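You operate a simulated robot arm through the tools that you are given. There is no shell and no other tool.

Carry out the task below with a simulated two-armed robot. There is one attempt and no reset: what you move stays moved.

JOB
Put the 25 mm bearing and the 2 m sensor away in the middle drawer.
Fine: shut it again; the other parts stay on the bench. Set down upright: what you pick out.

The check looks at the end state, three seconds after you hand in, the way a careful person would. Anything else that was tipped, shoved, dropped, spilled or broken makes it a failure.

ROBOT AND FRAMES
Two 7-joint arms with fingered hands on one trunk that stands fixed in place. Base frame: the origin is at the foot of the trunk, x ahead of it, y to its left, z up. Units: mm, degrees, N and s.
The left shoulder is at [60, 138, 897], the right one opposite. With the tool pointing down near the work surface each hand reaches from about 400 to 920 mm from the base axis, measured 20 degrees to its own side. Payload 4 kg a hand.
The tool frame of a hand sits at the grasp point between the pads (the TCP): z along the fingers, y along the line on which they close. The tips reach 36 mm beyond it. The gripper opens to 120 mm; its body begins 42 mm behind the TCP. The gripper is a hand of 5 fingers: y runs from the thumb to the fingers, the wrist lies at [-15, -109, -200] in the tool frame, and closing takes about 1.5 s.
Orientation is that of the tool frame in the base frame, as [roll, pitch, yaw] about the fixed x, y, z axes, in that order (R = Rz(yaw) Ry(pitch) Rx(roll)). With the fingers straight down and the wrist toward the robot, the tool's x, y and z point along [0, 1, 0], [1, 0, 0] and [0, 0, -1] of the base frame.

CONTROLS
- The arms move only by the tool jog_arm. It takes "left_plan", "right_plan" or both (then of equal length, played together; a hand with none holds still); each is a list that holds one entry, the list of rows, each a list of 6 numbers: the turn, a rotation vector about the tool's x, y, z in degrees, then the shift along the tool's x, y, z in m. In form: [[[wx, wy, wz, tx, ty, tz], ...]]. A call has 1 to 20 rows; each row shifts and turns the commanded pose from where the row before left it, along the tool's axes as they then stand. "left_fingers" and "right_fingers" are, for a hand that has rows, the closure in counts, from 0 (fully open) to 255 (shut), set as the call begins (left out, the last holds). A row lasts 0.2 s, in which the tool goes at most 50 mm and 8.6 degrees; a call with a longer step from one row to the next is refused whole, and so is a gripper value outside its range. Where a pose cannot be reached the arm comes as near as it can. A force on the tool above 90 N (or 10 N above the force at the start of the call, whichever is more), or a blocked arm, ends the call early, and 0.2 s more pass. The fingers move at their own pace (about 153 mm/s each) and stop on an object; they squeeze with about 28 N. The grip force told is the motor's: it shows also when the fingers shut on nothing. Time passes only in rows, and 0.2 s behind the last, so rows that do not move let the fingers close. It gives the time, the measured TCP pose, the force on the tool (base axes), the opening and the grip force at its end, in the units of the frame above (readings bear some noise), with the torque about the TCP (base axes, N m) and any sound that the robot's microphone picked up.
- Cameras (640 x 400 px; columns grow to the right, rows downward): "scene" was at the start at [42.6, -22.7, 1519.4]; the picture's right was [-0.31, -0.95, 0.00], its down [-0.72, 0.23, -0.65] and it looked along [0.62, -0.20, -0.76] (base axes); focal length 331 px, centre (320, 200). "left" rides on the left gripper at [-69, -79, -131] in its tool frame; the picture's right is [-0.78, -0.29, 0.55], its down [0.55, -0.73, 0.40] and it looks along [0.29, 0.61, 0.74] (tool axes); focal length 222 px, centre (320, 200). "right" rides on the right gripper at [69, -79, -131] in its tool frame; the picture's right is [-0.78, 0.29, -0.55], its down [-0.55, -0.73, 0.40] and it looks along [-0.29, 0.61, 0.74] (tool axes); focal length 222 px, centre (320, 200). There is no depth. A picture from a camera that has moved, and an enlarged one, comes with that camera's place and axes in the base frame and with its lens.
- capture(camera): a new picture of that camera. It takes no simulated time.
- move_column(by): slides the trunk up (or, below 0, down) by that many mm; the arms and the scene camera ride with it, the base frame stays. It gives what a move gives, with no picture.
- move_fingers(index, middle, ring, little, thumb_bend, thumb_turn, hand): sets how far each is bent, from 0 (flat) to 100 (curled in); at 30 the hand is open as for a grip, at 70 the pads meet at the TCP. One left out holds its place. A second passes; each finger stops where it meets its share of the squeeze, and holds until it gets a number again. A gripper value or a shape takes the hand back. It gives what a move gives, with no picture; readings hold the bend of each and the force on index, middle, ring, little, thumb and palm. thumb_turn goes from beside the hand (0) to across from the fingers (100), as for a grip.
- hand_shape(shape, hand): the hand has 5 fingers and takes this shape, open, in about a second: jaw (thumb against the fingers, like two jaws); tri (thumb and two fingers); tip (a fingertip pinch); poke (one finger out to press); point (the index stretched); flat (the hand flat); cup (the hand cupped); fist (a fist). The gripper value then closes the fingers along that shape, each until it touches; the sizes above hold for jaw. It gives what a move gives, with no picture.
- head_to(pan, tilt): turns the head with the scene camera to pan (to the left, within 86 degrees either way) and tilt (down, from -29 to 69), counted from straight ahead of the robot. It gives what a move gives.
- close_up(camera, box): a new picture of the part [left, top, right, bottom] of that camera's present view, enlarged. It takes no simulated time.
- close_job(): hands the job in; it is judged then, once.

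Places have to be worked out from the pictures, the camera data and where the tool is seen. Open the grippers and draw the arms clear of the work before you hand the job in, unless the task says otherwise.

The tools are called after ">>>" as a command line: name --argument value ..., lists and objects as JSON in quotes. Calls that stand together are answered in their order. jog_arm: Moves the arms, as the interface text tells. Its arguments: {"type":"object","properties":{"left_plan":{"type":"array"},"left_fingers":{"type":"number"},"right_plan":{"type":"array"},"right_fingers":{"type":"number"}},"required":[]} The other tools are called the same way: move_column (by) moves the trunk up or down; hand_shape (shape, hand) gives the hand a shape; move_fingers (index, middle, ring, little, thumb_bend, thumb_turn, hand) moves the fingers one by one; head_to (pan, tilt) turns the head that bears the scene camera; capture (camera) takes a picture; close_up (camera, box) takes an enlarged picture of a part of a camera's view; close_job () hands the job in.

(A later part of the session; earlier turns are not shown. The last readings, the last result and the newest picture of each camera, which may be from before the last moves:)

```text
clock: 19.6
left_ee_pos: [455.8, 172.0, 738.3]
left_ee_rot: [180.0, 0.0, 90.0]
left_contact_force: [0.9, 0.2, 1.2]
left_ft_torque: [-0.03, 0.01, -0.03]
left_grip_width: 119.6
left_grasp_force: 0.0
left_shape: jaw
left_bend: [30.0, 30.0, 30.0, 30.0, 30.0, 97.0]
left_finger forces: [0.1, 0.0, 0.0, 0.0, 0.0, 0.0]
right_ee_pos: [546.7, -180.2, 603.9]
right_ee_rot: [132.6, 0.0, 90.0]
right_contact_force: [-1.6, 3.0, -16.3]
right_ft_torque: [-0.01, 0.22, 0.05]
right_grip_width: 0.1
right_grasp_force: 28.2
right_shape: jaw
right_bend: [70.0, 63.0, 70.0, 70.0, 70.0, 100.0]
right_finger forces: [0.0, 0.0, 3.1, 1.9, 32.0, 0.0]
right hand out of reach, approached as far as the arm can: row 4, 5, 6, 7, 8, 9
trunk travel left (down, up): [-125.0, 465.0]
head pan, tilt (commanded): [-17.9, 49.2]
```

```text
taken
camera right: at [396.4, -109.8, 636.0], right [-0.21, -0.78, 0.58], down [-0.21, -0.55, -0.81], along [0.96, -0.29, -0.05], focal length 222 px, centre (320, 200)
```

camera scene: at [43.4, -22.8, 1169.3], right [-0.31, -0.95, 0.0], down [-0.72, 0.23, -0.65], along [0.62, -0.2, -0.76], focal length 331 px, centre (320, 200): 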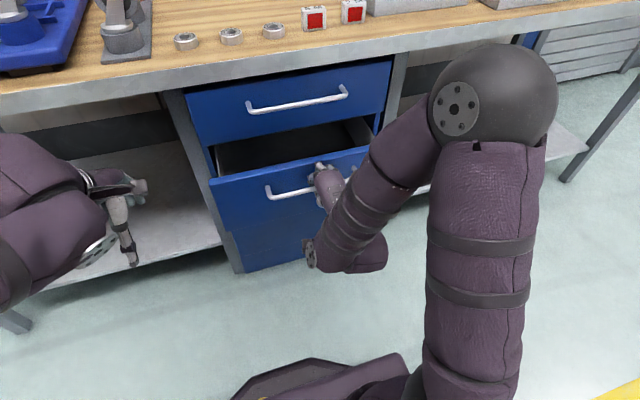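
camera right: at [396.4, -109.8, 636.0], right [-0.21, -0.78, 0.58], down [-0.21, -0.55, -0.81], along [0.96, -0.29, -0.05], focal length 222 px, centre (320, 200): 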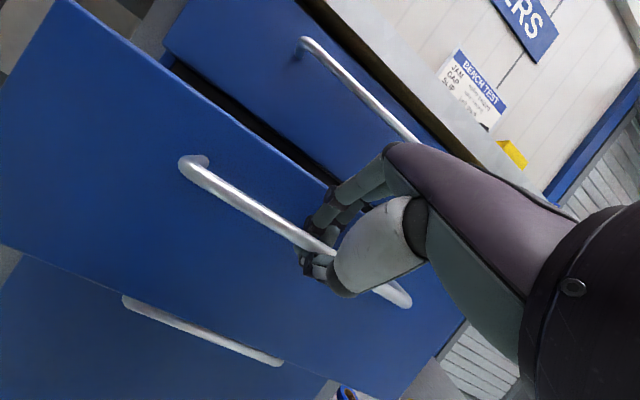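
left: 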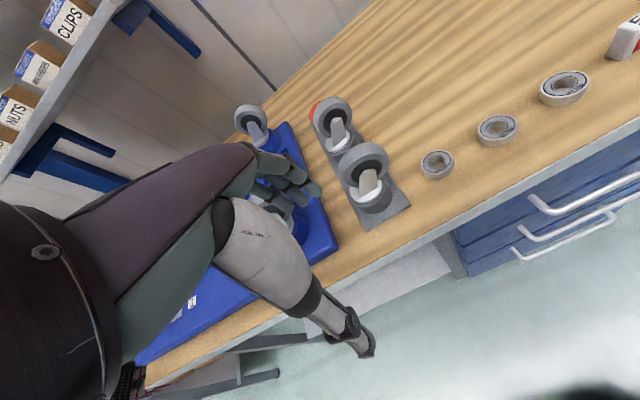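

The drawer is out about 110 mm, but this wrist angle has reached its limit. I rotate the hand about the bar toward pointing straight down so I can keep pulling.

>>> jog_arm --right_plan '[[[7.9, 0, 0, 0, 0.0025, 0], [7.9, 0, 0, 0, 0.0025, 0], [7.9, 0, 0, 0, 0.0025, 0], [0, 0, 0, 0, 0, 0]]]'

>>> capture --camera "scene"

>>> capture --camera "right"

```text
clock: 20.6
left_ee_pos: [457.2, 173.2, 738.5]
left_ee_rot: [-180.0, 0.0, 90.0]
left_contact_force: [0.3, -0.1, -0.4]
left_ft_torque: [-0.03, 0.02, 0.01]
left_grip_width: 119.8
left_grasp_force: 0.2
left_shape: jaw
left_bend: [30.0, 30.0, 30.0, 30.0, 30.0, 97.0]
left_finger forces: [0.1, 0.0, 0.0, 0.1, 0.1, 0.1]
right_ee_pos: [552.3, -181.1, 610.4]
right_ee_rot: [156.3, 0.0, 90.0]
right_contact_force: [-0.6, 1.5, -15.4]
right_ft_torque: [-0.43, -2.95, -0.17]
right_grip_width: 0.2
right_grasp_force: 28.8
right_shape: jaw
right_bend: [70.0, 64.0, 70.0, 70.0, 68.0, 100.0]
right_finger forces: [25.4, 50.4, 9.5, 2.9, 31.9, 0.0]
trunk travel left (down, up): [-125.0, 465.0]
head pan, tilt (commanded): [-17.9, 49.2]
```

```text
taken
camera scene: at [43.1, -22.8, 1169.4], right [-0.31, -0.95, 0.0], down [-0.72, 0.23, -0.65], along [0.62, -0.2, -0.76], focal length 331 px, centre (320, 200)
```

scene: 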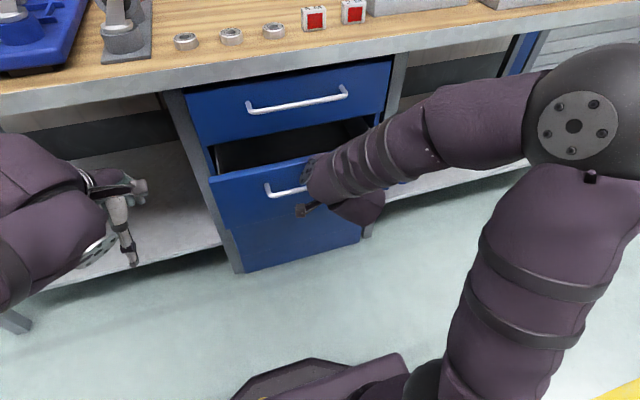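

```text
taken
camera right: at [427.8, -110.0, 699.3], right [0.04, -0.78, 0.62], down [-0.51, -0.55, -0.66], along [0.86, -0.29, -0.43], focal length 222 px, centre (320, 200)
```

right: 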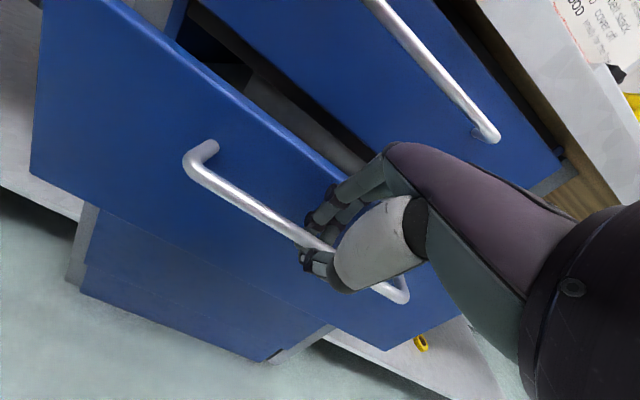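

Index and middle fingertips are loading against the bar as it turns. I loosen the grip slightly, keeping the hook, then finish the rotation.

>>> jog_arm --right_plan '[[[0, 0, 0, 0, 0, 0], [0, 0, 0, 0, 0, 0], [0, 0, 0, 0, 0, 0]]]' --right_fingers 205

>>> close_up --camera "right" --box '[180, 120, 430, 320]'

```text
clock: 21.4
left_ee_pos: [455.9, 173.7, 738.7]
left_ee_rot: [-180.0, 0.0, 89.9]
left_contact_force: [0.1, -1.1, 0.5]
left_ft_torque: [-0.04, 0.0, -0.07]
left_grip_width: 119.8
left_grasp_force: 0.0
left_shape: jaw
left_bend: [30.0, 30.0, 30.0, 30.0, 30.0, 97.0]
left_finger forces: [0.0, 0.0, 0.0, 0.0, 0.1, 0.0]
right_ee_pos: [551.5, -179.9, 610.6]
right_ee_rot: [156.2, 0.0, 90.0]
right_contact_force: [-1.3, 0.1, 0.3]
right_ft_torque: [0.01, -0.01, -0.01]
right_grip_width: 23.3
right_grasp_force: 0.1
right_shape: jaw
right_bend: [57.0, 60.0, 59.0, 71.0, 70.0, 100.0]
right_finger forces: [0.0, 0.5, 0.0, 0.1, 0.1, 0.0]
trunk travel left (down, up): [-125.0, 465.0]
head pan, tilt (commanded): [-17.9, 49.2]
```

```text
2.00 times, centred on (305, 220) of right
camera zoom: at [427.2, -109.6, 699.5], right [0.04, -0.79, 0.62], down [-0.51, -0.55, -0.66], along [0.86, -0.29, -0.43], focal length 444 px, centre (350, 160)
```

zoom: 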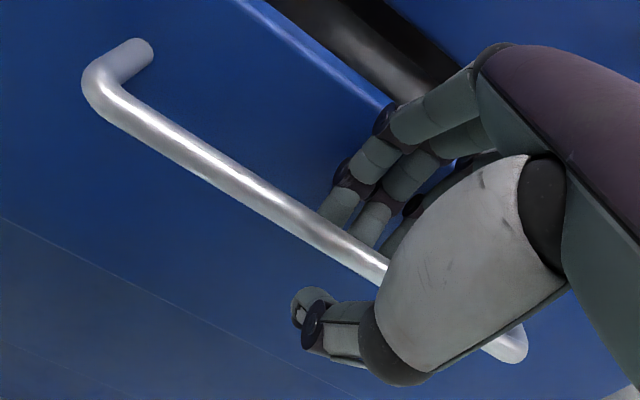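

The contact force is now zero and the fingers still sit behind the bar. I rotate the remaining ~23° to vertical about the bar, then pull back 60 mm.

>>> jog_arm --right_plan '[[[7.9, 0, 0, 0, 0.0032, -0.001], [7.9, 0, 0, 0, 0.0032, -0.001], [7.9, 0, 0, 0, 0.0032, -0.001], [0, 0, 0, 0, 0, 0]]]'

>>> capture --camera "right"

>>> capture --camera "scene"

```text
clock: 22.4
left_ee_pos: [454.6, 172.9, 739.5]
left_ee_rot: [179.9, 0.0, 90.0]
left_contact_force: [0.4, -0.2, 0.5]
left_ft_torque: [0.0, -0.03, -0.04]
left_grip_width: 119.9
left_grasp_force: 0.1
left_shape: jaw
left_bend: [30.0, 30.0, 30.0, 30.0, 30.0, 97.0]
left_finger forces: [0.0, 0.0, 0.1, 0.1, 0.0, 0.1]
right_ee_pos: [543.1, -181.6, 604.7]
right_ee_rot: [174.5, 1.2, 89.1]
right_contact_force: [2.3, 2.6, 30.0]
right_ft_torque: [-1.19, -1.16, 0.32]
right_grip_width: 22.5
right_grasp_force: 0.1
right_shape: jaw
right_bend: [56.0, 62.0, 57.0, 72.0, 70.0, 100.0]
right_finger forces: [0.9, 9.3, 1.9, 22.1, 0.0, 0.0]
right hand out of reach, approached as far as the arm can: row 2, 3
trunk travel left (down, up): [-125.0, 465.0]
head pan, tilt (commanded): [-17.9, 49.2]
```

```text
taken
camera right: at [454.7, -107.2, 726.5], right [0.23, -0.78, 0.59], down [-0.7, -0.55, -0.45], along [0.68, -0.31, -0.67], focal length 222 px, centre (320, 200)
```

right: 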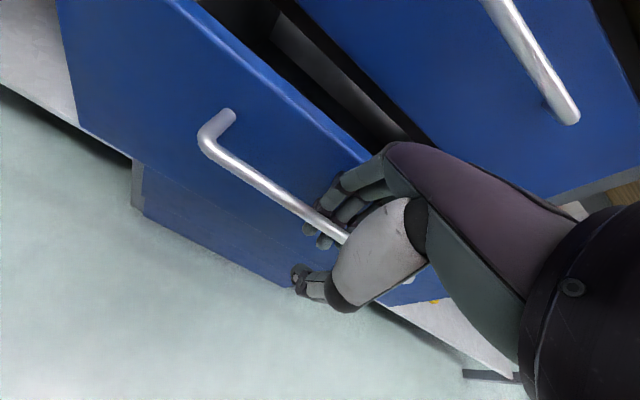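

```text
taken
camera scene: at [41.0, -21.9, 1169.8], right [-0.31, -0.95, 0.0], down [-0.72, 0.23, -0.65], along [0.62, -0.2, -0.76], focal length 331 px, centre (320, 200)
```

scene: 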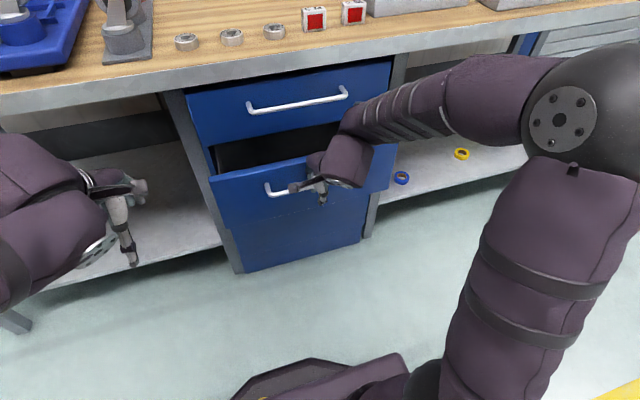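

Near vertical the arm runs out of fold this close to the body, and the hand presses on the bar with 30 N. I ease the fingers a little wider and lift straight up off the bar; then I can raise the trunk for a better arm posture.

>>> jog_arm --right_plan '[[[0, 0, 0, 0, 0, -0.004], [0, 0, 0, 0, 0, -0.008], [0, 0, 0, 0, 0, -0.012], [0, 0, 0, 0, 0, -0.018], [0, 0, 0, 0, 0, -0.02], [0, 0, 0, 0, 0, -0.02], [0, 0, 0, 0, 0, 0]]]' --right_fingers 185

>>> capture --camera "right"

>>> capture --camera "scene"

```text
clock: 24.0
left_ee_pos: [457.0, 173.1, 738.8]
left_ee_rot: [179.9, 0.0, 90.0]
left_contact_force: [0.3, 0.2, -1.4]
left_ft_torque: [0.0, 0.03, -0.01]
left_grip_width: 119.8
left_grasp_force: 0.0
left_shape: jaw
left_bend: [30.0, 30.0, 30.0, 30.0, 30.0, 97.0]
left_finger forces: [0.1, 0.0, 0.1, 0.0, 0.0, 0.0]
right_ee_pos: [534.8, -180.3, 684.2]
right_ee_rot: [174.8, 1.3, 89.0]
right_contact_force: [1.0, 0.2, 0.0]
right_ft_torque: [0.01, 0.01, 0.01]
right_grip_width: 32.8
right_grasp_force: 0.1
right_shape: jaw
right_bend: [53.0, 56.0, 54.0, 71.0, 68.0, 100.0]
right_finger forces: [0.2, 0.0, 0.0, 0.1, 0.1, 0.0]
trunk travel left (down, up): [-125.0, 465.0]
head pan, tilt (commanded): [-17.9, 49.2]
```

```text
taken
camera right: at [447.5, -105.2, 806.3], right [0.23, -0.78, 0.59], down [-0.71, -0.55, -0.45], along [0.67, -0.31, -0.67], focal length 222 px, centre (320, 200)
```

right: 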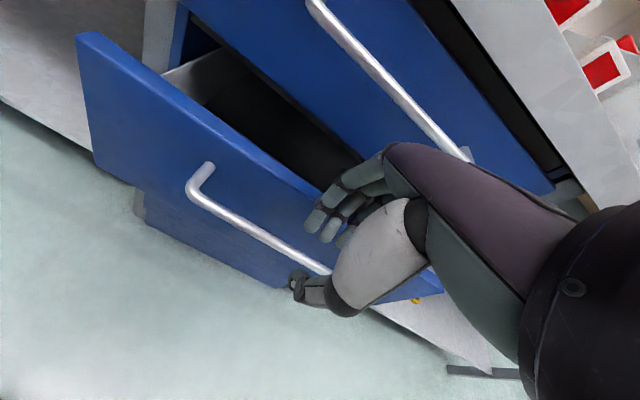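

```text
taken
camera scene: at [42.5, -22.6, 1169.4], right [-0.31, -0.95, 0.0], down [-0.72, 0.23, -0.65], along [0.62, -0.2, -0.76], focal length 331 px, centre (320, 200)
```

scene: 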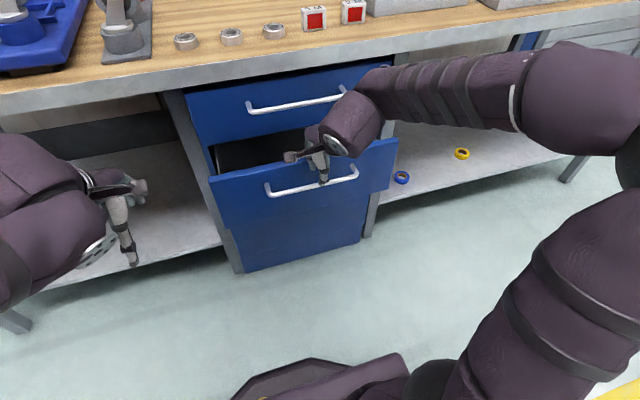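

The hand is free at z 684. I raise the trunk by 120 mm so the arm is less folded.

>>> move_column --by 120

>>> capture --camera "scene"

```text
clock: 25.5
left_ee_pos: [456.7, 173.0, 857.7]
left_ee_rot: [-179.9, 0.0, 90.0]
left_contact_force: [-0.2, -0.3, -0.9]
left_ft_torque: [0.02, -0.01, 0.0]
left_grip_width: 119.8
left_grasp_force: 0.1
left_shape: jaw
left_bend: [30.0, 30.0, 30.0, 30.0, 30.0, 97.0]
left_finger forces: [0.0, 0.0, 0.0, 0.0, 0.0, 0.1]
right_ee_pos: [535.9, -181.5, 802.6]
right_ee_rot: [174.8, 1.3, 88.9]
right_contact_force: [-0.2, -0.4, 0.2]
right_ft_torque: [0.03, 0.02, -0.01]
right_grip_width: 32.7
right_grasp_force: 0.0
right_shape: jaw
right_bend: [53.0, 56.0, 54.0, 71.0, 68.0, 100.0]
right_finger forces: [0.0, 0.0, 0.0, 0.0, 0.0, 0.0]
trunk travel left (down, up): [-245.0, 345.0]
head pan, tilt (commanded): [-17.9, 49.2]
```

```text
taken
camera scene: at [42.6, -22.6, 1289.3], right [-0.31, -0.95, 0.0], down [-0.72, 0.23, -0.65], along [0.62, -0.2, -0.76], focal length 331 px, centre (320, 200)
```

scene: 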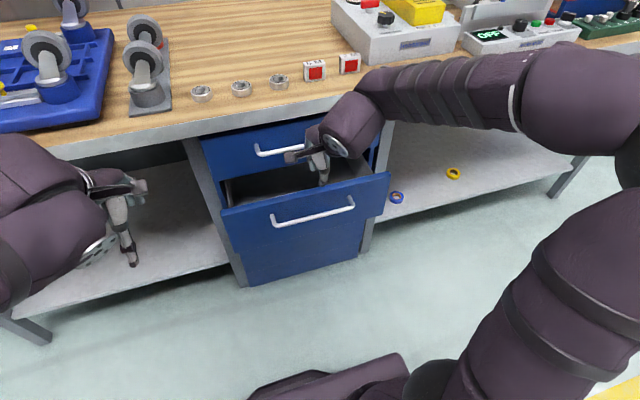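

I look closely at the opened drawer and its handle from this height.

>>> close_up --camera "scene" --box '[200, 120, 400, 260]'

>>> capture --camera "right"

```text
2.86 times, centred on (300, 190) of scene
camera zoom: at [42.6, -22.6, 1289.3], right [-0.31, -0.95, 0.0], down [-0.72, 0.23, -0.65], along [0.62, -0.2, -0.76], focal length 947 px, centre (377, 229)
```

zoom: 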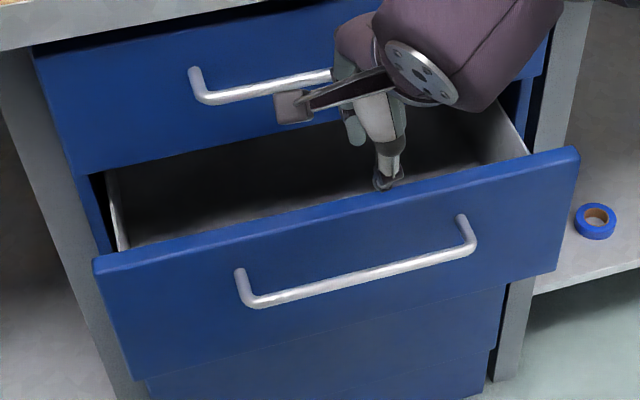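

```text
taken
camera right: at [447.6, -105.3, 925.6], right [0.23, -0.78, 0.59], down [-0.71, -0.55, -0.45], along [0.67, -0.31, -0.67], focal length 222 px, centre (320, 200)
```

right: 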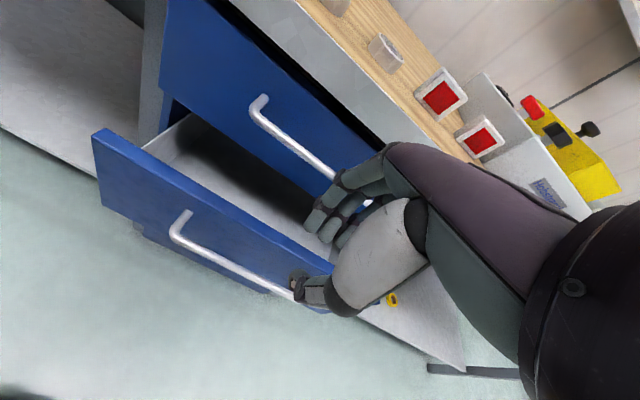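

The bar is now at x ≈ 562, so the drawer is about 109 mm out. I make the hand truly vertical, line it up over the bar and come down to z ≈ 682.

>>> jog_arm --right_plan '[[[5.2, 0, 0, 0, 0, 0], [0, 0, 0, 0, 0.012, 0.02], [0, 0, 0, 0, 0.012, 0.025], [0, 0, 0, 0, 0, 0.025], [0, 0, 0, 0, 0, 0.025], [0, 0, 0, 0, 0, 0.025], [0, 0, 0, 0, 0, 0]]]'

>>> capture --camera "right"

>>> close_up --camera "scene" --box '[200, 120, 400, 260]'

```text
clock: 27.1
left_ee_pos: [455.9, 172.9, 858.1]
left_ee_rot: [-180.0, 0.0, 90.0]
left_contact_force: [0.7, -0.8, 0.3]
left_ft_torque: [0.01, -0.01, 0.01]
left_grip_width: 119.7
left_grasp_force: 0.0
left_shape: jaw
left_bend: [30.0, 30.0, 30.0, 30.0, 30.0, 97.0]
left_finger forces: [0.0, 0.0, 0.1, 0.0, 0.0, 0.1]
right_ee_pos: [560.7, -183.5, 683.9]
right_ee_rot: [-179.9, 1.1, 89.0]
right_contact_force: [0.4, 0.2, -0.7]
right_ft_torque: [0.02, -0.03, 0.0]
right_grip_width: 32.8
right_grasp_force: 0.2
right_shape: jaw
right_bend: [53.0, 56.0, 55.0, 71.0, 68.0, 100.0]
right_finger forces: [0.0, 0.0, 0.0, 0.1, 0.0, 0.0]
trunk travel left (down, up): [-245.0, 345.0]
head pan, tilt (commanded): [-17.9, 49.2]
```

```text
taken
camera right: at [483.9, -108.3, 812.9], right [0.28, -0.78, 0.56], down [-0.74, -0.55, -0.38], along [0.61, -0.31, -0.73], focal length 222 px, centre (320, 200)
```

right: 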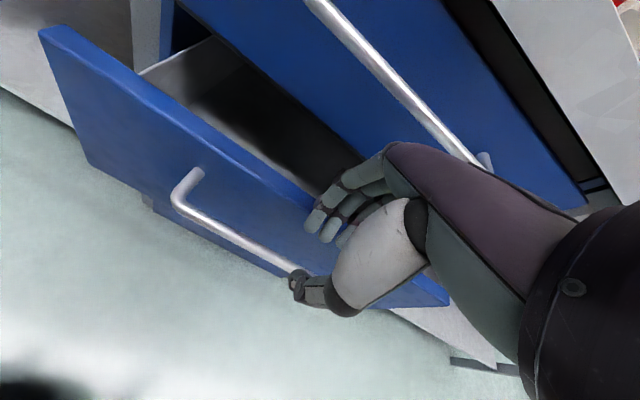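

```text
2.86 times, centred on (300, 190) of scene
camera zoom: at [42.7, -22.6, 1289.4], right [-0.31, -0.95, 0.0], down [-0.72, 0.23, -0.65], along [0.62, -0.2, -0.76], focal length 947 px, centre (377, 229)
```

zoom: 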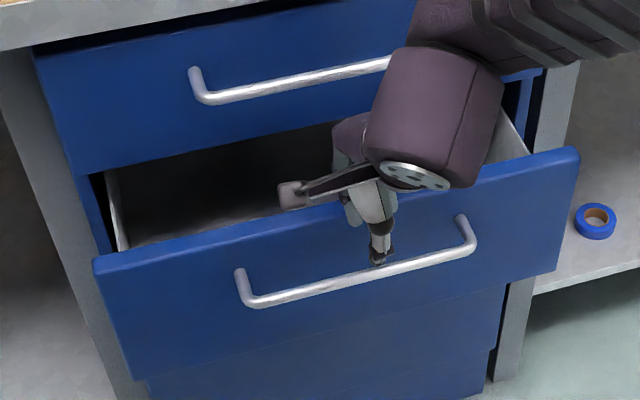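

The arm is comfortable in this pose. I check the bar's exact position with a close-up before descending.

>>> close_up --camera "right" --box '[140, 130, 420, 330]'

>>> close_up --camera "scene" --box '[270, 160, 370, 235]'

```text
2.00 times, centred on (280, 230) of right
camera zoom: at [483.9, -108.3, 812.9], right [0.28, -0.78, 0.56], down [-0.74, -0.55, -0.38], along [0.61, -0.31, -0.73], focal length 444 px, centre (400, 140)
```

zoom: 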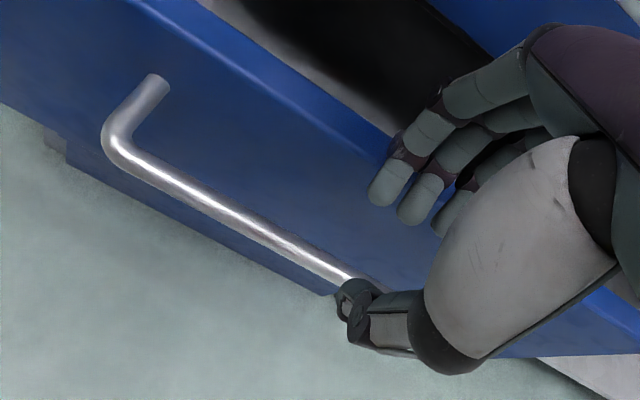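

```text
5.33 times, centred on (320, 198) of scene
camera zoom: at [42.7, -22.6, 1289.4], right [-0.31, -0.95, 0.0], down [-0.72, 0.23, -0.65], along [0.62, -0.2, -0.76], focal length 1767 px, centre (320, 213)
```

zoom: 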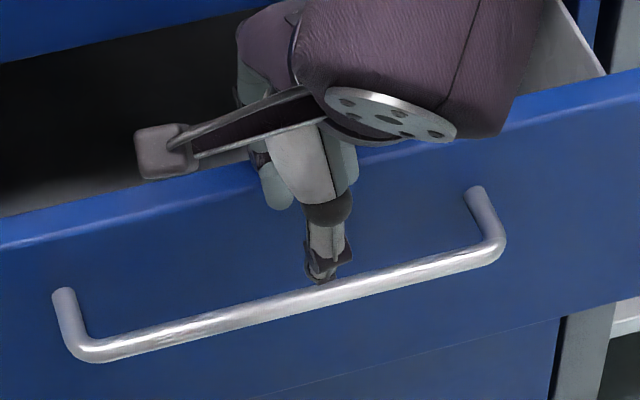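

Both cameras put the bar at x ≈ 564–572. I nudge forward 5 mm and descend 72 mm so the fingers drop behind the bar and the thumb in front.

>>> jog_arm --right_plan '[[[0, 0, 0, 0.002, 0.005, 0], [0, 0, 0, 0, 0, 0.018], [0, 0, 0, 0, 0, 0.018], [0, 0, 0, 0, 0, 0.018], [0, 0, 0, 0, 0, 0.018], [0, 0, 0, 0, 0, 0]]]'

>>> close_up --camera "right" --box '[140, 130, 420, 330]'

>>> close_up --camera "scene" --box '[270, 160, 370, 235]'

```text
clock: 28.1
left_ee_pos: [454.6, 171.8, 859.7]
left_ee_rot: [179.9, 0.0, 90.0]
left_contact_force: [-0.2, 0.6, 0.3]
left_ft_torque: [0.01, -0.01, 0.02]
left_grip_width: 120.2
left_grasp_force: 0.2
left_shape: jaw
left_bend: [30.0, 30.0, 30.0, 30.0, 30.0, 97.0]
left_finger forces: [0.1, 0.0, 0.0, 0.1, 0.0, 0.0]
right_ee_pos: [579.6, -181.1, 660.1]
right_ee_rot: [177.1, 0.9, 89.1]
right_contact_force: [-0.4, -3.8, 40.7]
right_ft_torque: [-0.64, -1.8, -0.19]
right_grip_width: 35.7
right_grasp_force: 0.1
right_shape: jaw
right_bend: [53.0, 53.0, 55.0, 71.0, 68.0, 100.0]
right_finger forces: [0.1, 41.1, 0.0, 0.0, 0.0, 0.1]
trunk travel left (down, up): [-245.0, 345.0]
head pan, tilt (commanded): [-17.9, 49.2]
stopped in row 4 (right hand): the force on the tool passed its limit at 102 N (the readings are from after the stop); the commanded pose is now the measured one
```

```text
2.00 times, centred on (280, 230) of right
camera zoom: at [496.3, -106.1, 786.3], right [0.25, -0.78, 0.57], down [-0.72, -0.55, -0.42], along [0.64, -0.31, -0.7], focal length 444 px, centre (400, 140)
```

zoom: 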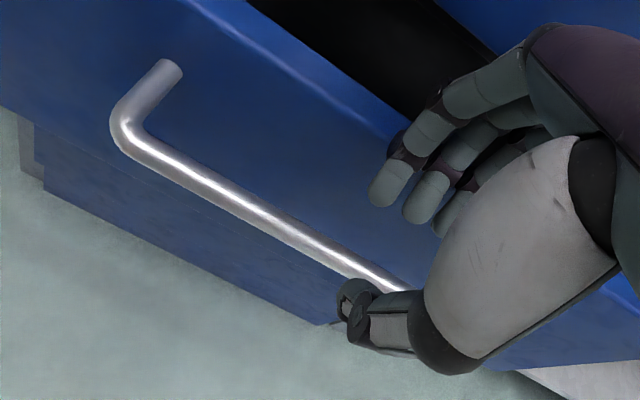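

```text
5.33 times, centred on (320, 198) of scene
camera zoom: at [40.6, -22.2, 1289.6], right [-0.31, -0.95, 0.0], down [-0.72, 0.23, -0.65], along [0.62, -0.2, -0.76], focal length 1767 px, centre (320, 213)
```

zoom: 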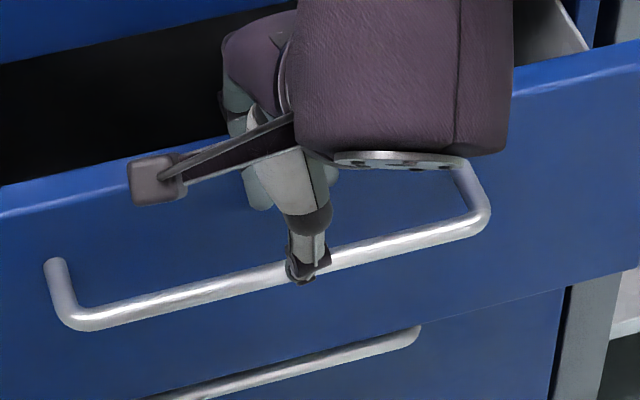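

The fingers caught the drawer's front panel and nudged the drawer in about 16 mm. I lift clear; then I'll instead grip the front panel's top edge to the right of the handle, fingers inside and thumb outside.

>>> jog_arm --right_plan '[[[0, 0, 0, 0, 0, -0.01], [0, 0, 0, 0, -0.005, -0.02], [0, 0, 0, 0, -0.005, -0.025], [0, 0, 0, 0, 0, -0.025], [2.9, 0, 0, 0, 0, 0], [0, 0, 0, 0, 0, 0]]]'

>>> capture --camera "right"

>>> close_up --camera "scene" --box '[200, 120, 400, 260]'

```text
clock: 29.5
left_ee_pos: [455.6, 173.1, 858.6]
left_ee_rot: [180.0, 0.0, 90.0]
left_contact_force: [0.1, -0.2, -0.2]
left_ft_torque: [0.0, 0.01, -0.01]
left_grip_width: 119.7
left_grasp_force: 0.0
left_shape: jaw
left_bend: [30.0, 30.0, 30.0, 30.0, 30.0, 97.0]
left_finger forces: [0.0, 0.0, 0.1, 0.0, 0.0, 0.0]
right_ee_pos: [563.1, -178.9, 731.6]
right_ee_rot: [-178.9, 1.0, 89.1]
right_contact_force: [-0.5, 0.2, 0.8]
right_ft_torque: [-0.02, -0.01, 0.02]
right_grip_width: 32.9
right_grasp_force: 0.0
right_shape: jaw
right_bend: [53.0, 56.0, 55.0, 71.0, 68.0, 100.0]
right_finger forces: [0.0, 0.0, 0.1, 0.0, 0.0, 0.0]
trunk travel left (down, up): [-245.0, 345.0]
head pan, tilt (commanded): [-17.9, 49.2]
```

```text
taken
camera right: at [488.7, -104.8, 863.6], right [0.29, -0.78, 0.56], down [-0.75, -0.54, -0.37], along [0.59, -0.31, -0.74], focal length 222 px, centre (320, 200)
```

right: 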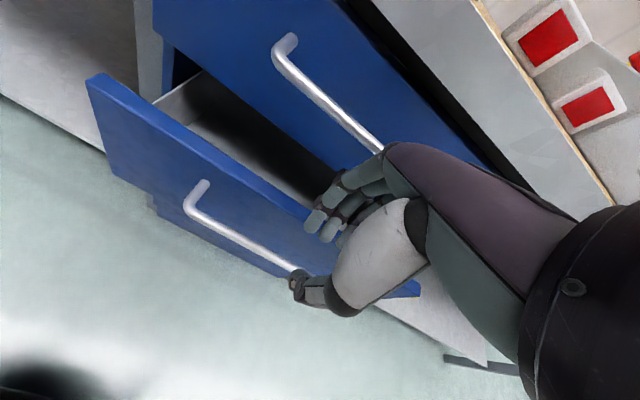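

```text
2.86 times, centred on (300, 190) of scene
camera zoom: at [42.7, -22.7, 1289.4], right [-0.31, -0.95, 0.0], down [-0.72, 0.23, -0.65], along [0.62, -0.2, -0.76], focal length 947 px, centre (377, 229)
```

zoom: 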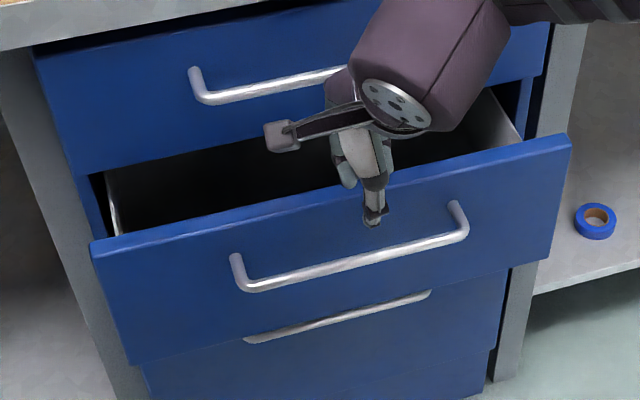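

The drawer is now about 90 mm out. I zoom in on the panel's top edge to judge its thickness and height.

>>> close_up --camera "right" --box '[60, 50, 340, 250]'

>>> close_up --camera "scene" --box '[320, 140, 410, 200]'

```text
2.00 times, centred on (200, 150) of right
camera zoom: at [488.7, -104.8, 863.6], right [0.29, -0.78, 0.56], down [-0.75, -0.54, -0.37], along [0.59, -0.31, -0.74], focal length 444 px, centre (560, 300)
```

zoom: 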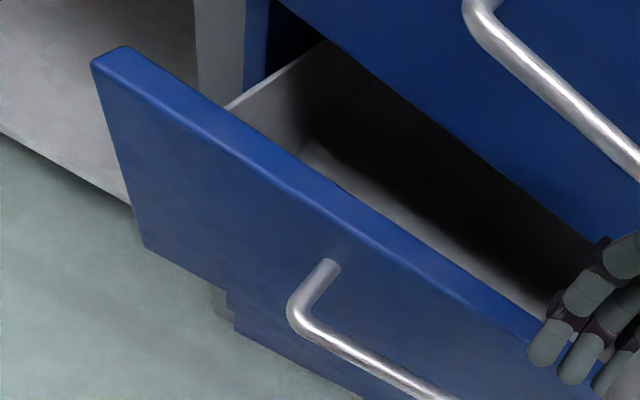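

```text
6.67 times, centred on (365, 170) of scene
camera zoom: at [42.7, -22.7, 1289.4], right [-0.31, -0.95, 0.0], down [-0.72, 0.23, -0.65], along [0.62, -0.2, -0.76], focal length 2209 px, centre (20, 400)
```

zoom: 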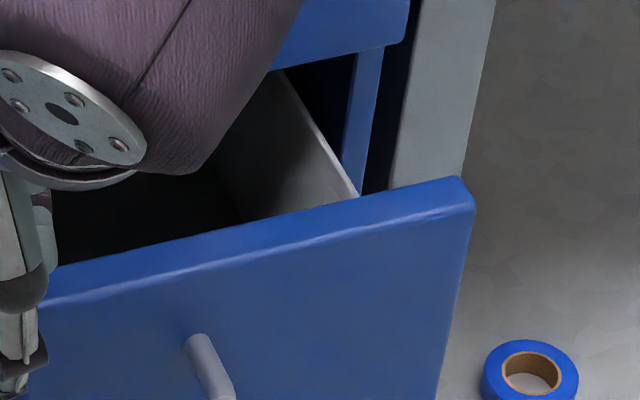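

The panel is about 20 mm thick with its top near z 650, but the top drawer's handle leaves little room above it. Before choosing a grip I test in free air which hand tilt can reach x ≈ 430 at handle height.

>>> jog_arm --right_plan '[[[0, 0, 0, 0, -0.03, 0], [0, 0, 0, 0, -0.03, 0], [0, 0, 0, 0, -0.03, 0], [0, 0, 0, 0, -0.03, 0.01], [0, 0, 0, 0, -0.013, 0.025], [0, 0, 0, 0, 0, 0.03], [0, 0, 0, 0, 0, 0.03], [0, 0, 0, 0, 0, 0.02], [0, 0, 0, 0, 0, 0]]]'

```text
clock: 31.5
left_ee_pos: [454.4, 172.6, 858.2]
left_ee_rot: [-180.0, 0.0, 90.0]
left_contact_force: [-0.2, 0.0, -0.6]
left_ft_torque: [-0.02, -0.04, 0.0]
left_grip_width: 119.9
left_grasp_force: 0.1
left_shape: jaw
left_bend: [30.0, 30.0, 30.0, 30.0, 30.0, 97.0]
left_finger forces: [0.0, 0.1, 0.1, 0.0, 0.0, 0.1]
right_ee_pos: [429.2, -179.1, 618.5]
right_ee_rot: [-179.0, 1.1, 89.1]
right_contact_force: [0.0, -0.4, 0.0]
right_ft_torque: [0.01, -0.02, 0.0]
right_grip_width: 33.0
right_grasp_force: 0.0
right_shape: jaw
right_bend: [53.0, 56.0, 55.0, 71.0, 68.0, 100.0]
right_finger forces: [0.1, 0.0, 0.0, 0.0, 0.0, 0.0]
trunk travel left (down, up): [-245.0, 345.0]
head pan, tilt (commanded): [-17.9, 49.2]
```

Vertical is reachable there. Now I test a 25° tilt at the same spot.

>>> jog_arm --right_plan '[[[-8.4, 0, 0, 0, 0, 0], [-8.4, 0, 0, 0, 0, 0], [-8.4, 0, 0, 0, 0, 0], [0, 0, 0, 0, 0, 0]]]'

>>> capture --camera "scene"

```text
clock: 32.5
left_ee_pos: [455.8, 171.7, 859.1]
left_ee_rot: [-180.0, 0.1, 90.0]
left_contact_force: [0.8, 0.8, -0.2]
left_ft_torque: [0.0, -0.02, -0.01]
left_grip_width: 120.0
left_grasp_force: 0.1
left_shape: jaw
left_bend: [30.0, 30.0, 30.0, 30.0, 30.0, 97.0]
left_finger forces: [0.0, 0.1, 0.0, 0.0, 0.1, 0.1]
right_ee_pos: [448.8, -193.0, 648.6]
right_ee_rot: [167.3, 0.3, 89.2]
right_contact_force: [1.1, -0.4, -0.6]
right_ft_torque: [-0.01, -0.01, -0.03]
right_grip_width: 33.2
right_grasp_force: 0.1
right_shape: jaw
right_bend: [53.0, 56.0, 55.0, 71.0, 68.0, 100.0]
right_finger forces: [0.0, 0.0, 0.1, 0.0, 0.0, 0.0]
right hand out of reach, approached as far as the arm can: row 2, 3
trunk travel left (down, up): [-245.0, 345.0]
head pan, tilt (commanded): [-17.9, 49.2]
```

```text
taken
camera scene: at [42.7, -22.5, 1289.4], right [-0.31, -0.95, 0.0], down [-0.72, 0.23, -0.65], along [0.62, -0.2, -0.76], focal length 331 px, centre (320, 200)
```

scene: 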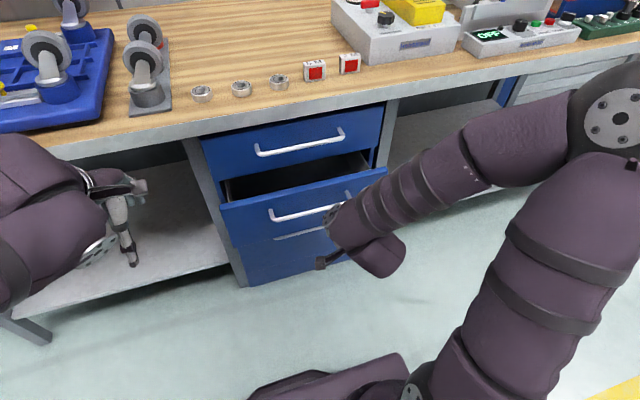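

Tilting forward is worse, so leaning the other way should be easier: the open, straight fingers can hang vertically and slip into the gap behind the bar. I test a roll of about 205° here in free air with the hand open.

>>> jog_arm --right_plan '[[[7.5, 0, 0, 0, 0, -0.01], [7.5, 0, 0, 0, 0, -0.01], [7.5, 0, 0, 0, 0, -0.01], [7.5, 0, 0, 0, 0, 0], [7.5, 0, 0, 0, 0, 0], [0, 0, 0, 0, 0, 0], [0, 0, 0, 0, 0, 0]]]' --right_fingers 0

>>> capture --camera "scene"

>>> capture --camera "right"

```text
clock: 34.1
left_ee_pos: [455.7, 171.9, 859.1]
left_ee_rot: [-180.0, -0.1, 89.9]
left_contact_force: [0.2, 0.3, -1.0]
left_ft_torque: [0.0, 0.0, 0.0]
left_grip_width: 119.8
left_grasp_force: 0.0
left_shape: jaw
left_bend: [30.0, 30.0, 30.0, 30.0, 30.0, 97.0]
left_finger forces: [0.0, 0.0, 0.0, 0.0, 0.0, 0.1]
right_ee_pos: [446.0, -193.8, 679.1]
right_ee_rot: [-155.3, 0.2, 89.1]
right_contact_force: [0.0, -0.6, 0.7]
right_ft_torque: [-0.04, -0.04, -0.01]
right_grip_width: 119.8
right_grasp_force: 0.0
right_shape: jaw
right_bend: [30.0, 30.0, 30.0, 30.0, 30.0, 97.0]
right_finger forces: [0.0, 0.0, 0.1, 0.1, 0.1, 0.0]
trunk travel left (down, up): [-245.0, 345.0]
head pan, tilt (commanded): [-17.9, 49.2]
```

```text
taken
camera scene: at [42.5, -22.6, 1289.4], right [-0.31, -0.95, 0.0], down [-0.72, 0.23, -0.65], along [0.62, -0.2, -0.76], focal length 331 px, centre (320, 200)
```

scene: 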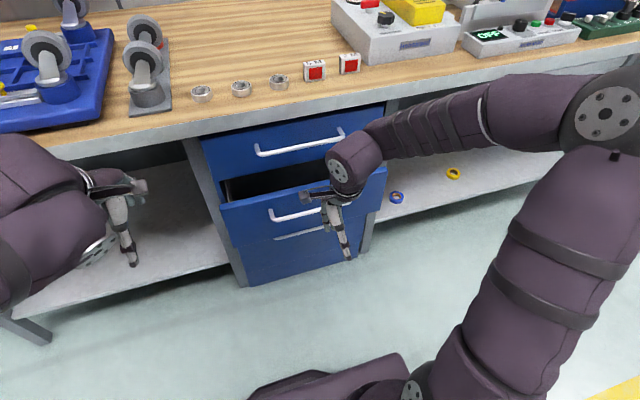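

```text
taken
camera right: at [430.7, -122.2, 830.7], right [0.48, -0.79, 0.38], down [-0.84, -0.54, -0.05], along [0.24, -0.29, -0.92], focal length 222 px, centre (320, 200)
```

right: 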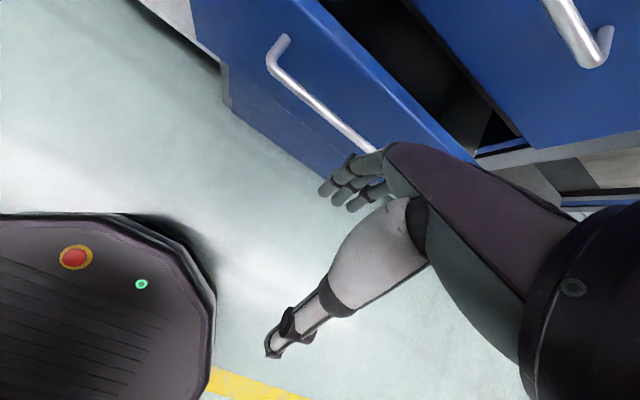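

This pose is reachable. I take a close view to verify how the open fingers hang relative to the bar.

>>> close_up --camera "right" --box '[240, 20, 480, 230]'

>>> close_up --camera "scene" --box '[250, 130, 400, 270]'

```text
1.90 times, centred on (360, 125) of right
camera zoom: at [430.7, -122.2, 830.7], right [0.48, -0.79, 0.38], down [-0.84, -0.54, -0.05], along [0.24, -0.29, -0.92], focal length 423 px, centre (244, 343)
```

zoom: 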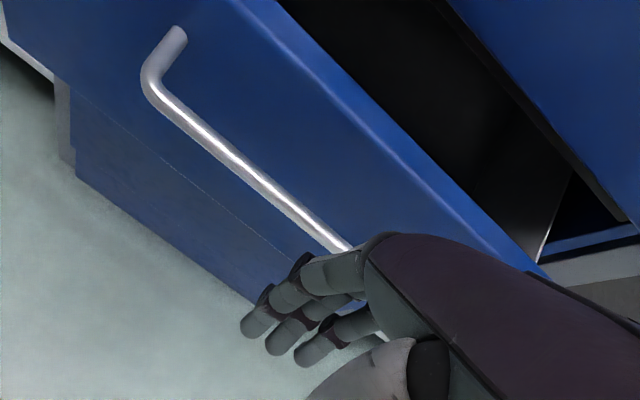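

```text
2.86 times, centred on (325, 200) of scene
camera zoom: at [42.5, -22.6, 1289.4], right [-0.31, -0.95, 0.0], down [-0.72, 0.23, -0.65], along [0.62, -0.2, -0.76], focal length 947 px, centre (306, 200)
```

zoom: 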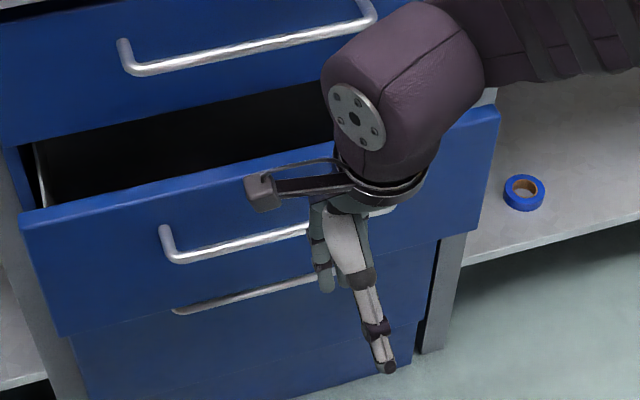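

The fingers still curl at this setting. I straighten the four fingers nearly flat so they form a thin blade, and look again.

>>> move_fingers --hand "right" --index 5 --middle 5 --ring 5 --little 5

>>> close_up --camera "right" --box '[240, 20, 480, 230]'

>>> close_up --camera "scene" --box '[250, 130, 400, 270]'

```text
clock: 35.1
left_ee_pos: [455.3, 171.6, 858.6]
left_ee_rot: [-179.9, 0.1, 90.1]
left_contact_force: [0.0, -0.6, -0.1]
left_ft_torque: [0.0, -0.01, 0.02]
left_grip_width: 120.0
left_grasp_force: 0.0
left_shape: jaw
left_bend: [30.0, 30.0, 30.0, 30.0, 30.0, 97.0]
left_finger forces: [0.0, 0.1, 0.1, 0.0, 0.0, 0.0]
right_ee_pos: [445.4, -193.9, 678.9]
right_ee_rot: [-155.2, 0.2, 89.1]
right_contact_force: [0.3, -0.5, 0.1]
right_ft_torque: [-0.02, 0.0, 0.0]
right_grip_width: 163.3
right_grasp_force: 0.1
right_shape: fingers
right_bend: [5.0, 5.0, 5.0, 5.0, 30.0, 97.0]
right_finger forces: [0.1, 0.0, 0.0, 0.0, 0.0, 0.0]
trunk travel left (down, up): [-245.0, 345.0]
head pan, tilt (commanded): [-17.9, 49.2]
```

```text
1.90 times, centred on (360, 125) of right
camera zoom: at [430.7, -122.3, 830.5], right [0.48, -0.79, 0.38], down [-0.84, -0.54, -0.05], along [0.24, -0.3, -0.92], focal length 423 px, centre (244, 343)
```

zoom: 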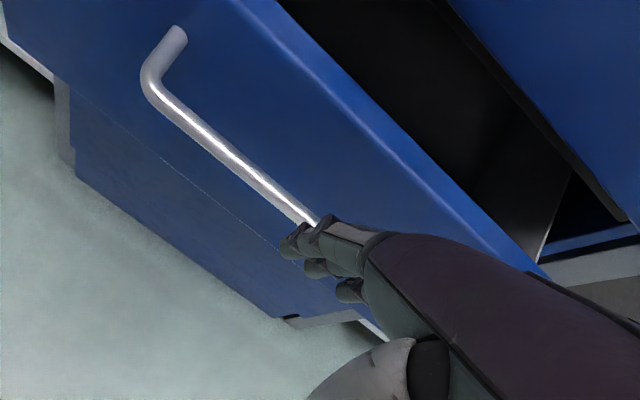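

```text
2.86 times, centred on (325, 200) of scene
camera zoom: at [42.6, -22.6, 1289.4], right [-0.31, -0.95, 0.0], down [-0.72, 0.23, -0.65], along [0.62, -0.2, -0.76], focal length 947 px, centre (306, 200)
```

zoom: 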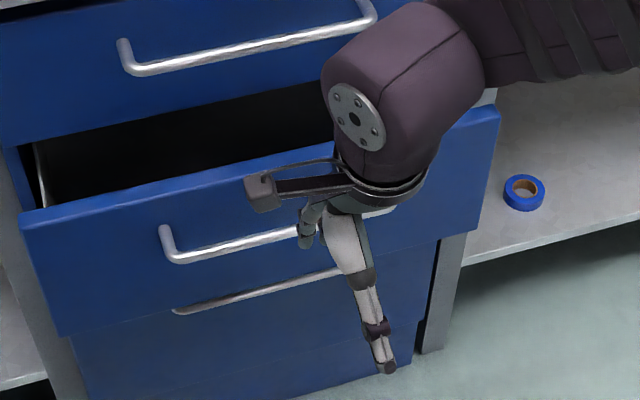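

At bend 5 the fingers are straight and about 21° off vertical. I rotate the hand a further 21° so they hang vertically, still in free space in front of the bar.

>>> jog_arm --right_plan '[[[7, 0, 0, 0, 0, 0], [7, 0, 0, 0, 0, 0], [7, 0, 0, 0, 0, 0], [0, 0, 0, 0, 0, 0]]]'

>>> capture --camera "scene"

>>> capture --camera "right"

```text
clock: 36.1
left_ee_pos: [455.5, 172.9, 858.3]
left_ee_rot: [180.0, 0.0, 90.1]
left_contact_force: [-0.5, 0.2, -0.1]
left_ft_torque: [0.0, 0.0, 0.0]
left_grip_width: 119.6
left_grasp_force: 0.0
left_shape: jaw
left_bend: [30.0, 30.0, 30.0, 30.0, 30.0, 97.0]
left_finger forces: [0.0, 0.0, 0.0, 0.0, 0.0, 0.0]
right_ee_pos: [445.8, -194.0, 678.3]
right_ee_rot: [-134.1, 0.3, 89.1]
right_contact_force: [0.6, 0.1, -0.2]
right_ft_torque: [0.02, 0.0, 0.01]
right_grip_width: 163.0
right_grasp_force: 0.1
right_shape: fingers
right_bend: [5.0, 5.0, 5.0, 5.0, 30.0, 97.0]
right_finger forces: [0.0, 0.1, 0.0, 0.0, 0.0, 0.0]
trunk travel left (down, up): [-245.0, 345.0]
head pan, tilt (commanded): [-17.9, 49.2]
```

```text
taken
camera scene: at [42.7, -22.7, 1289.4], right [-0.31, -0.95, 0.0], down [-0.72, 0.23, -0.65], along [0.62, -0.2, -0.76], focal length 331 px, centre (320, 200)
```

scene: 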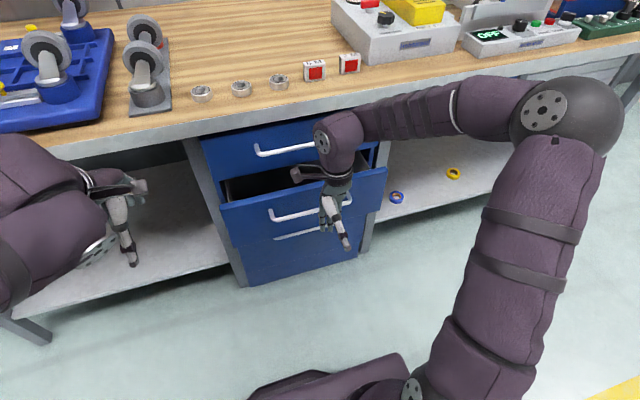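

```text
taken
camera right: at [486.5, -123.1, 826.7], right [0.58, -0.79, 0.18], down [-0.81, -0.54, 0.25], along [-0.11, -0.29, -0.95], focal length 222 px, centre (320, 200)
```

right: 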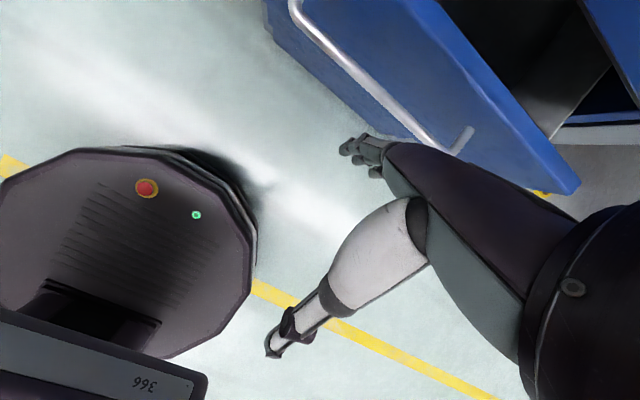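

The fingers now hang vertically at about x 515. From this angle the right camera sees the gap between bar and panel, so I zoom in to measure it.

>>> close_up --camera "right" --box '[270, 0, 510, 200]'

>>> close_up --camera "scene" --box '[250, 130, 400, 260]'

```text
2.00 times, centred on (390, 100) of right
camera zoom: at [486.5, -123.1, 826.7], right [0.58, -0.79, 0.18], down [-0.81, -0.54, 0.25], along [-0.11, -0.29, -0.95], focal length 444 px, centre (180, 400)
```

zoom: 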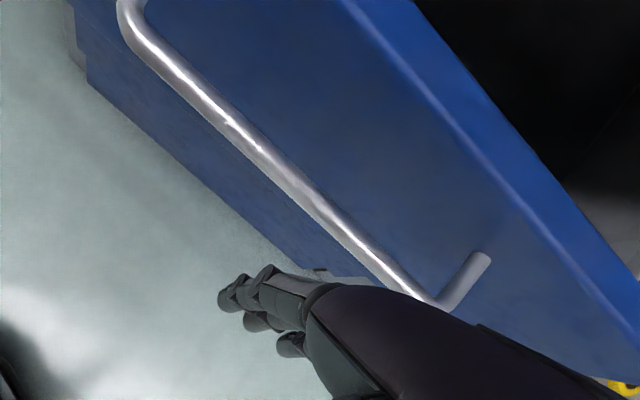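

```text
3.08 times, centred on (325, 195) of scene
camera zoom: at [42.7, -22.7, 1289.4], right [-0.31, -0.95, 0.0], down [-0.72, 0.23, -0.65], along [0.62, -0.2, -0.76], focal length 1020 px, centre (305, 215)
```

zoom: 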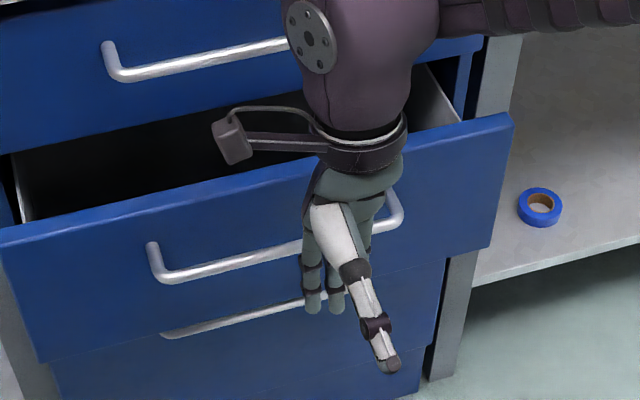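

The gap behind the bar is about 32 mm and the finger blade needs to go 87 mm forward. I raise the hand 40 mm, move forward over the gap and check before lowering.

>>> jog_arm --right_plan '[[[0, 0, 0, 0, -0.01436, -0.01392], [0, 0, 0, 0, -0.01436, -0.01392], [0, 0, 0, 0, 0.01514, -0.01562], [0, 0, 0, 0, 0.01514, -0.01562], [0, 0, 0, 0, 0.01514, -0.01562], [0, 0, 0, 0, 0.01514, -0.01562], [0, 0, 0, 0, 0, 0]]]'

>>> close_up --camera "right" --box '[270, 60, 510, 260]'

>>> close_up --camera "scene" --box '[270, 130, 390, 230]'

```text
clock: 37.7
left_ee_pos: [456.0, 173.1, 859.1]
left_ee_rot: [-179.9, 0.1, 90.0]
left_contact_force: [1.0, -1.1, -0.6]
left_ft_torque: [-0.02, 0.01, 0.0]
left_grip_width: 119.8
left_grasp_force: 0.2
left_shape: jaw
left_bend: [30.0, 30.0, 30.0, 30.0, 30.0, 97.0]
left_finger forces: [0.0, 0.0, 0.1, 0.1, 0.1, 0.0]
right_ee_pos: [532.5, -193.9, 719.0]
right_ee_rot: [-134.2, 0.3, 89.0]
right_contact_force: [0.4, -0.4, 0.3]
right_ft_torque: [0.03, 0.0, 0.01]
right_grip_width: 163.2
right_grasp_force: 0.0
right_shape: fingers
right_bend: [5.0, 5.0, 5.0, 5.0, 30.0, 97.0]
right_finger forces: [0.1, 0.0, 0.0, 0.1, 0.0, 0.0]
trunk travel left (down, up): [-245.0, 345.0]
head pan, tilt (commanded): [-17.9, 49.2]
```

```text
2.00 times, centred on (390, 160) of right
camera zoom: at [573.5, -124.4, 867.3], right [0.58, -0.79, 0.18], down [-0.81, -0.54, 0.25], along [-0.11, -0.29, -0.95], focal length 444 px, centre (180, 280)
```

zoom: 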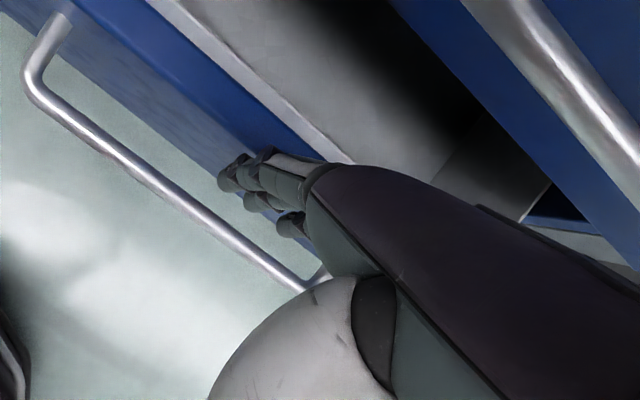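

```text
4.00 times, centred on (330, 180) of scene
camera zoom: at [42.8, -22.6, 1289.4], right [-0.31, -0.95, 0.0], down [-0.72, 0.23, -0.65], along [0.62, -0.2, -0.76], focal length 1326 px, centre (280, 280)
```

zoom: 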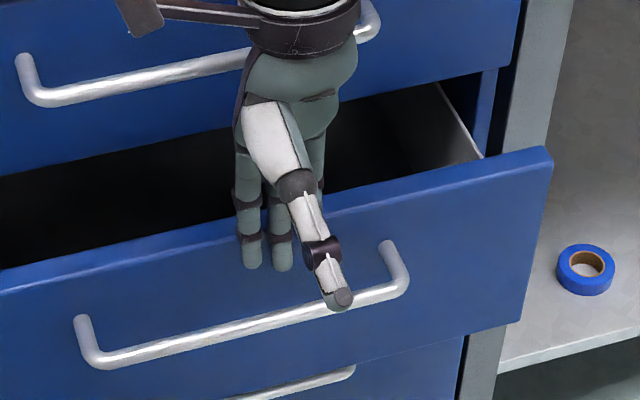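

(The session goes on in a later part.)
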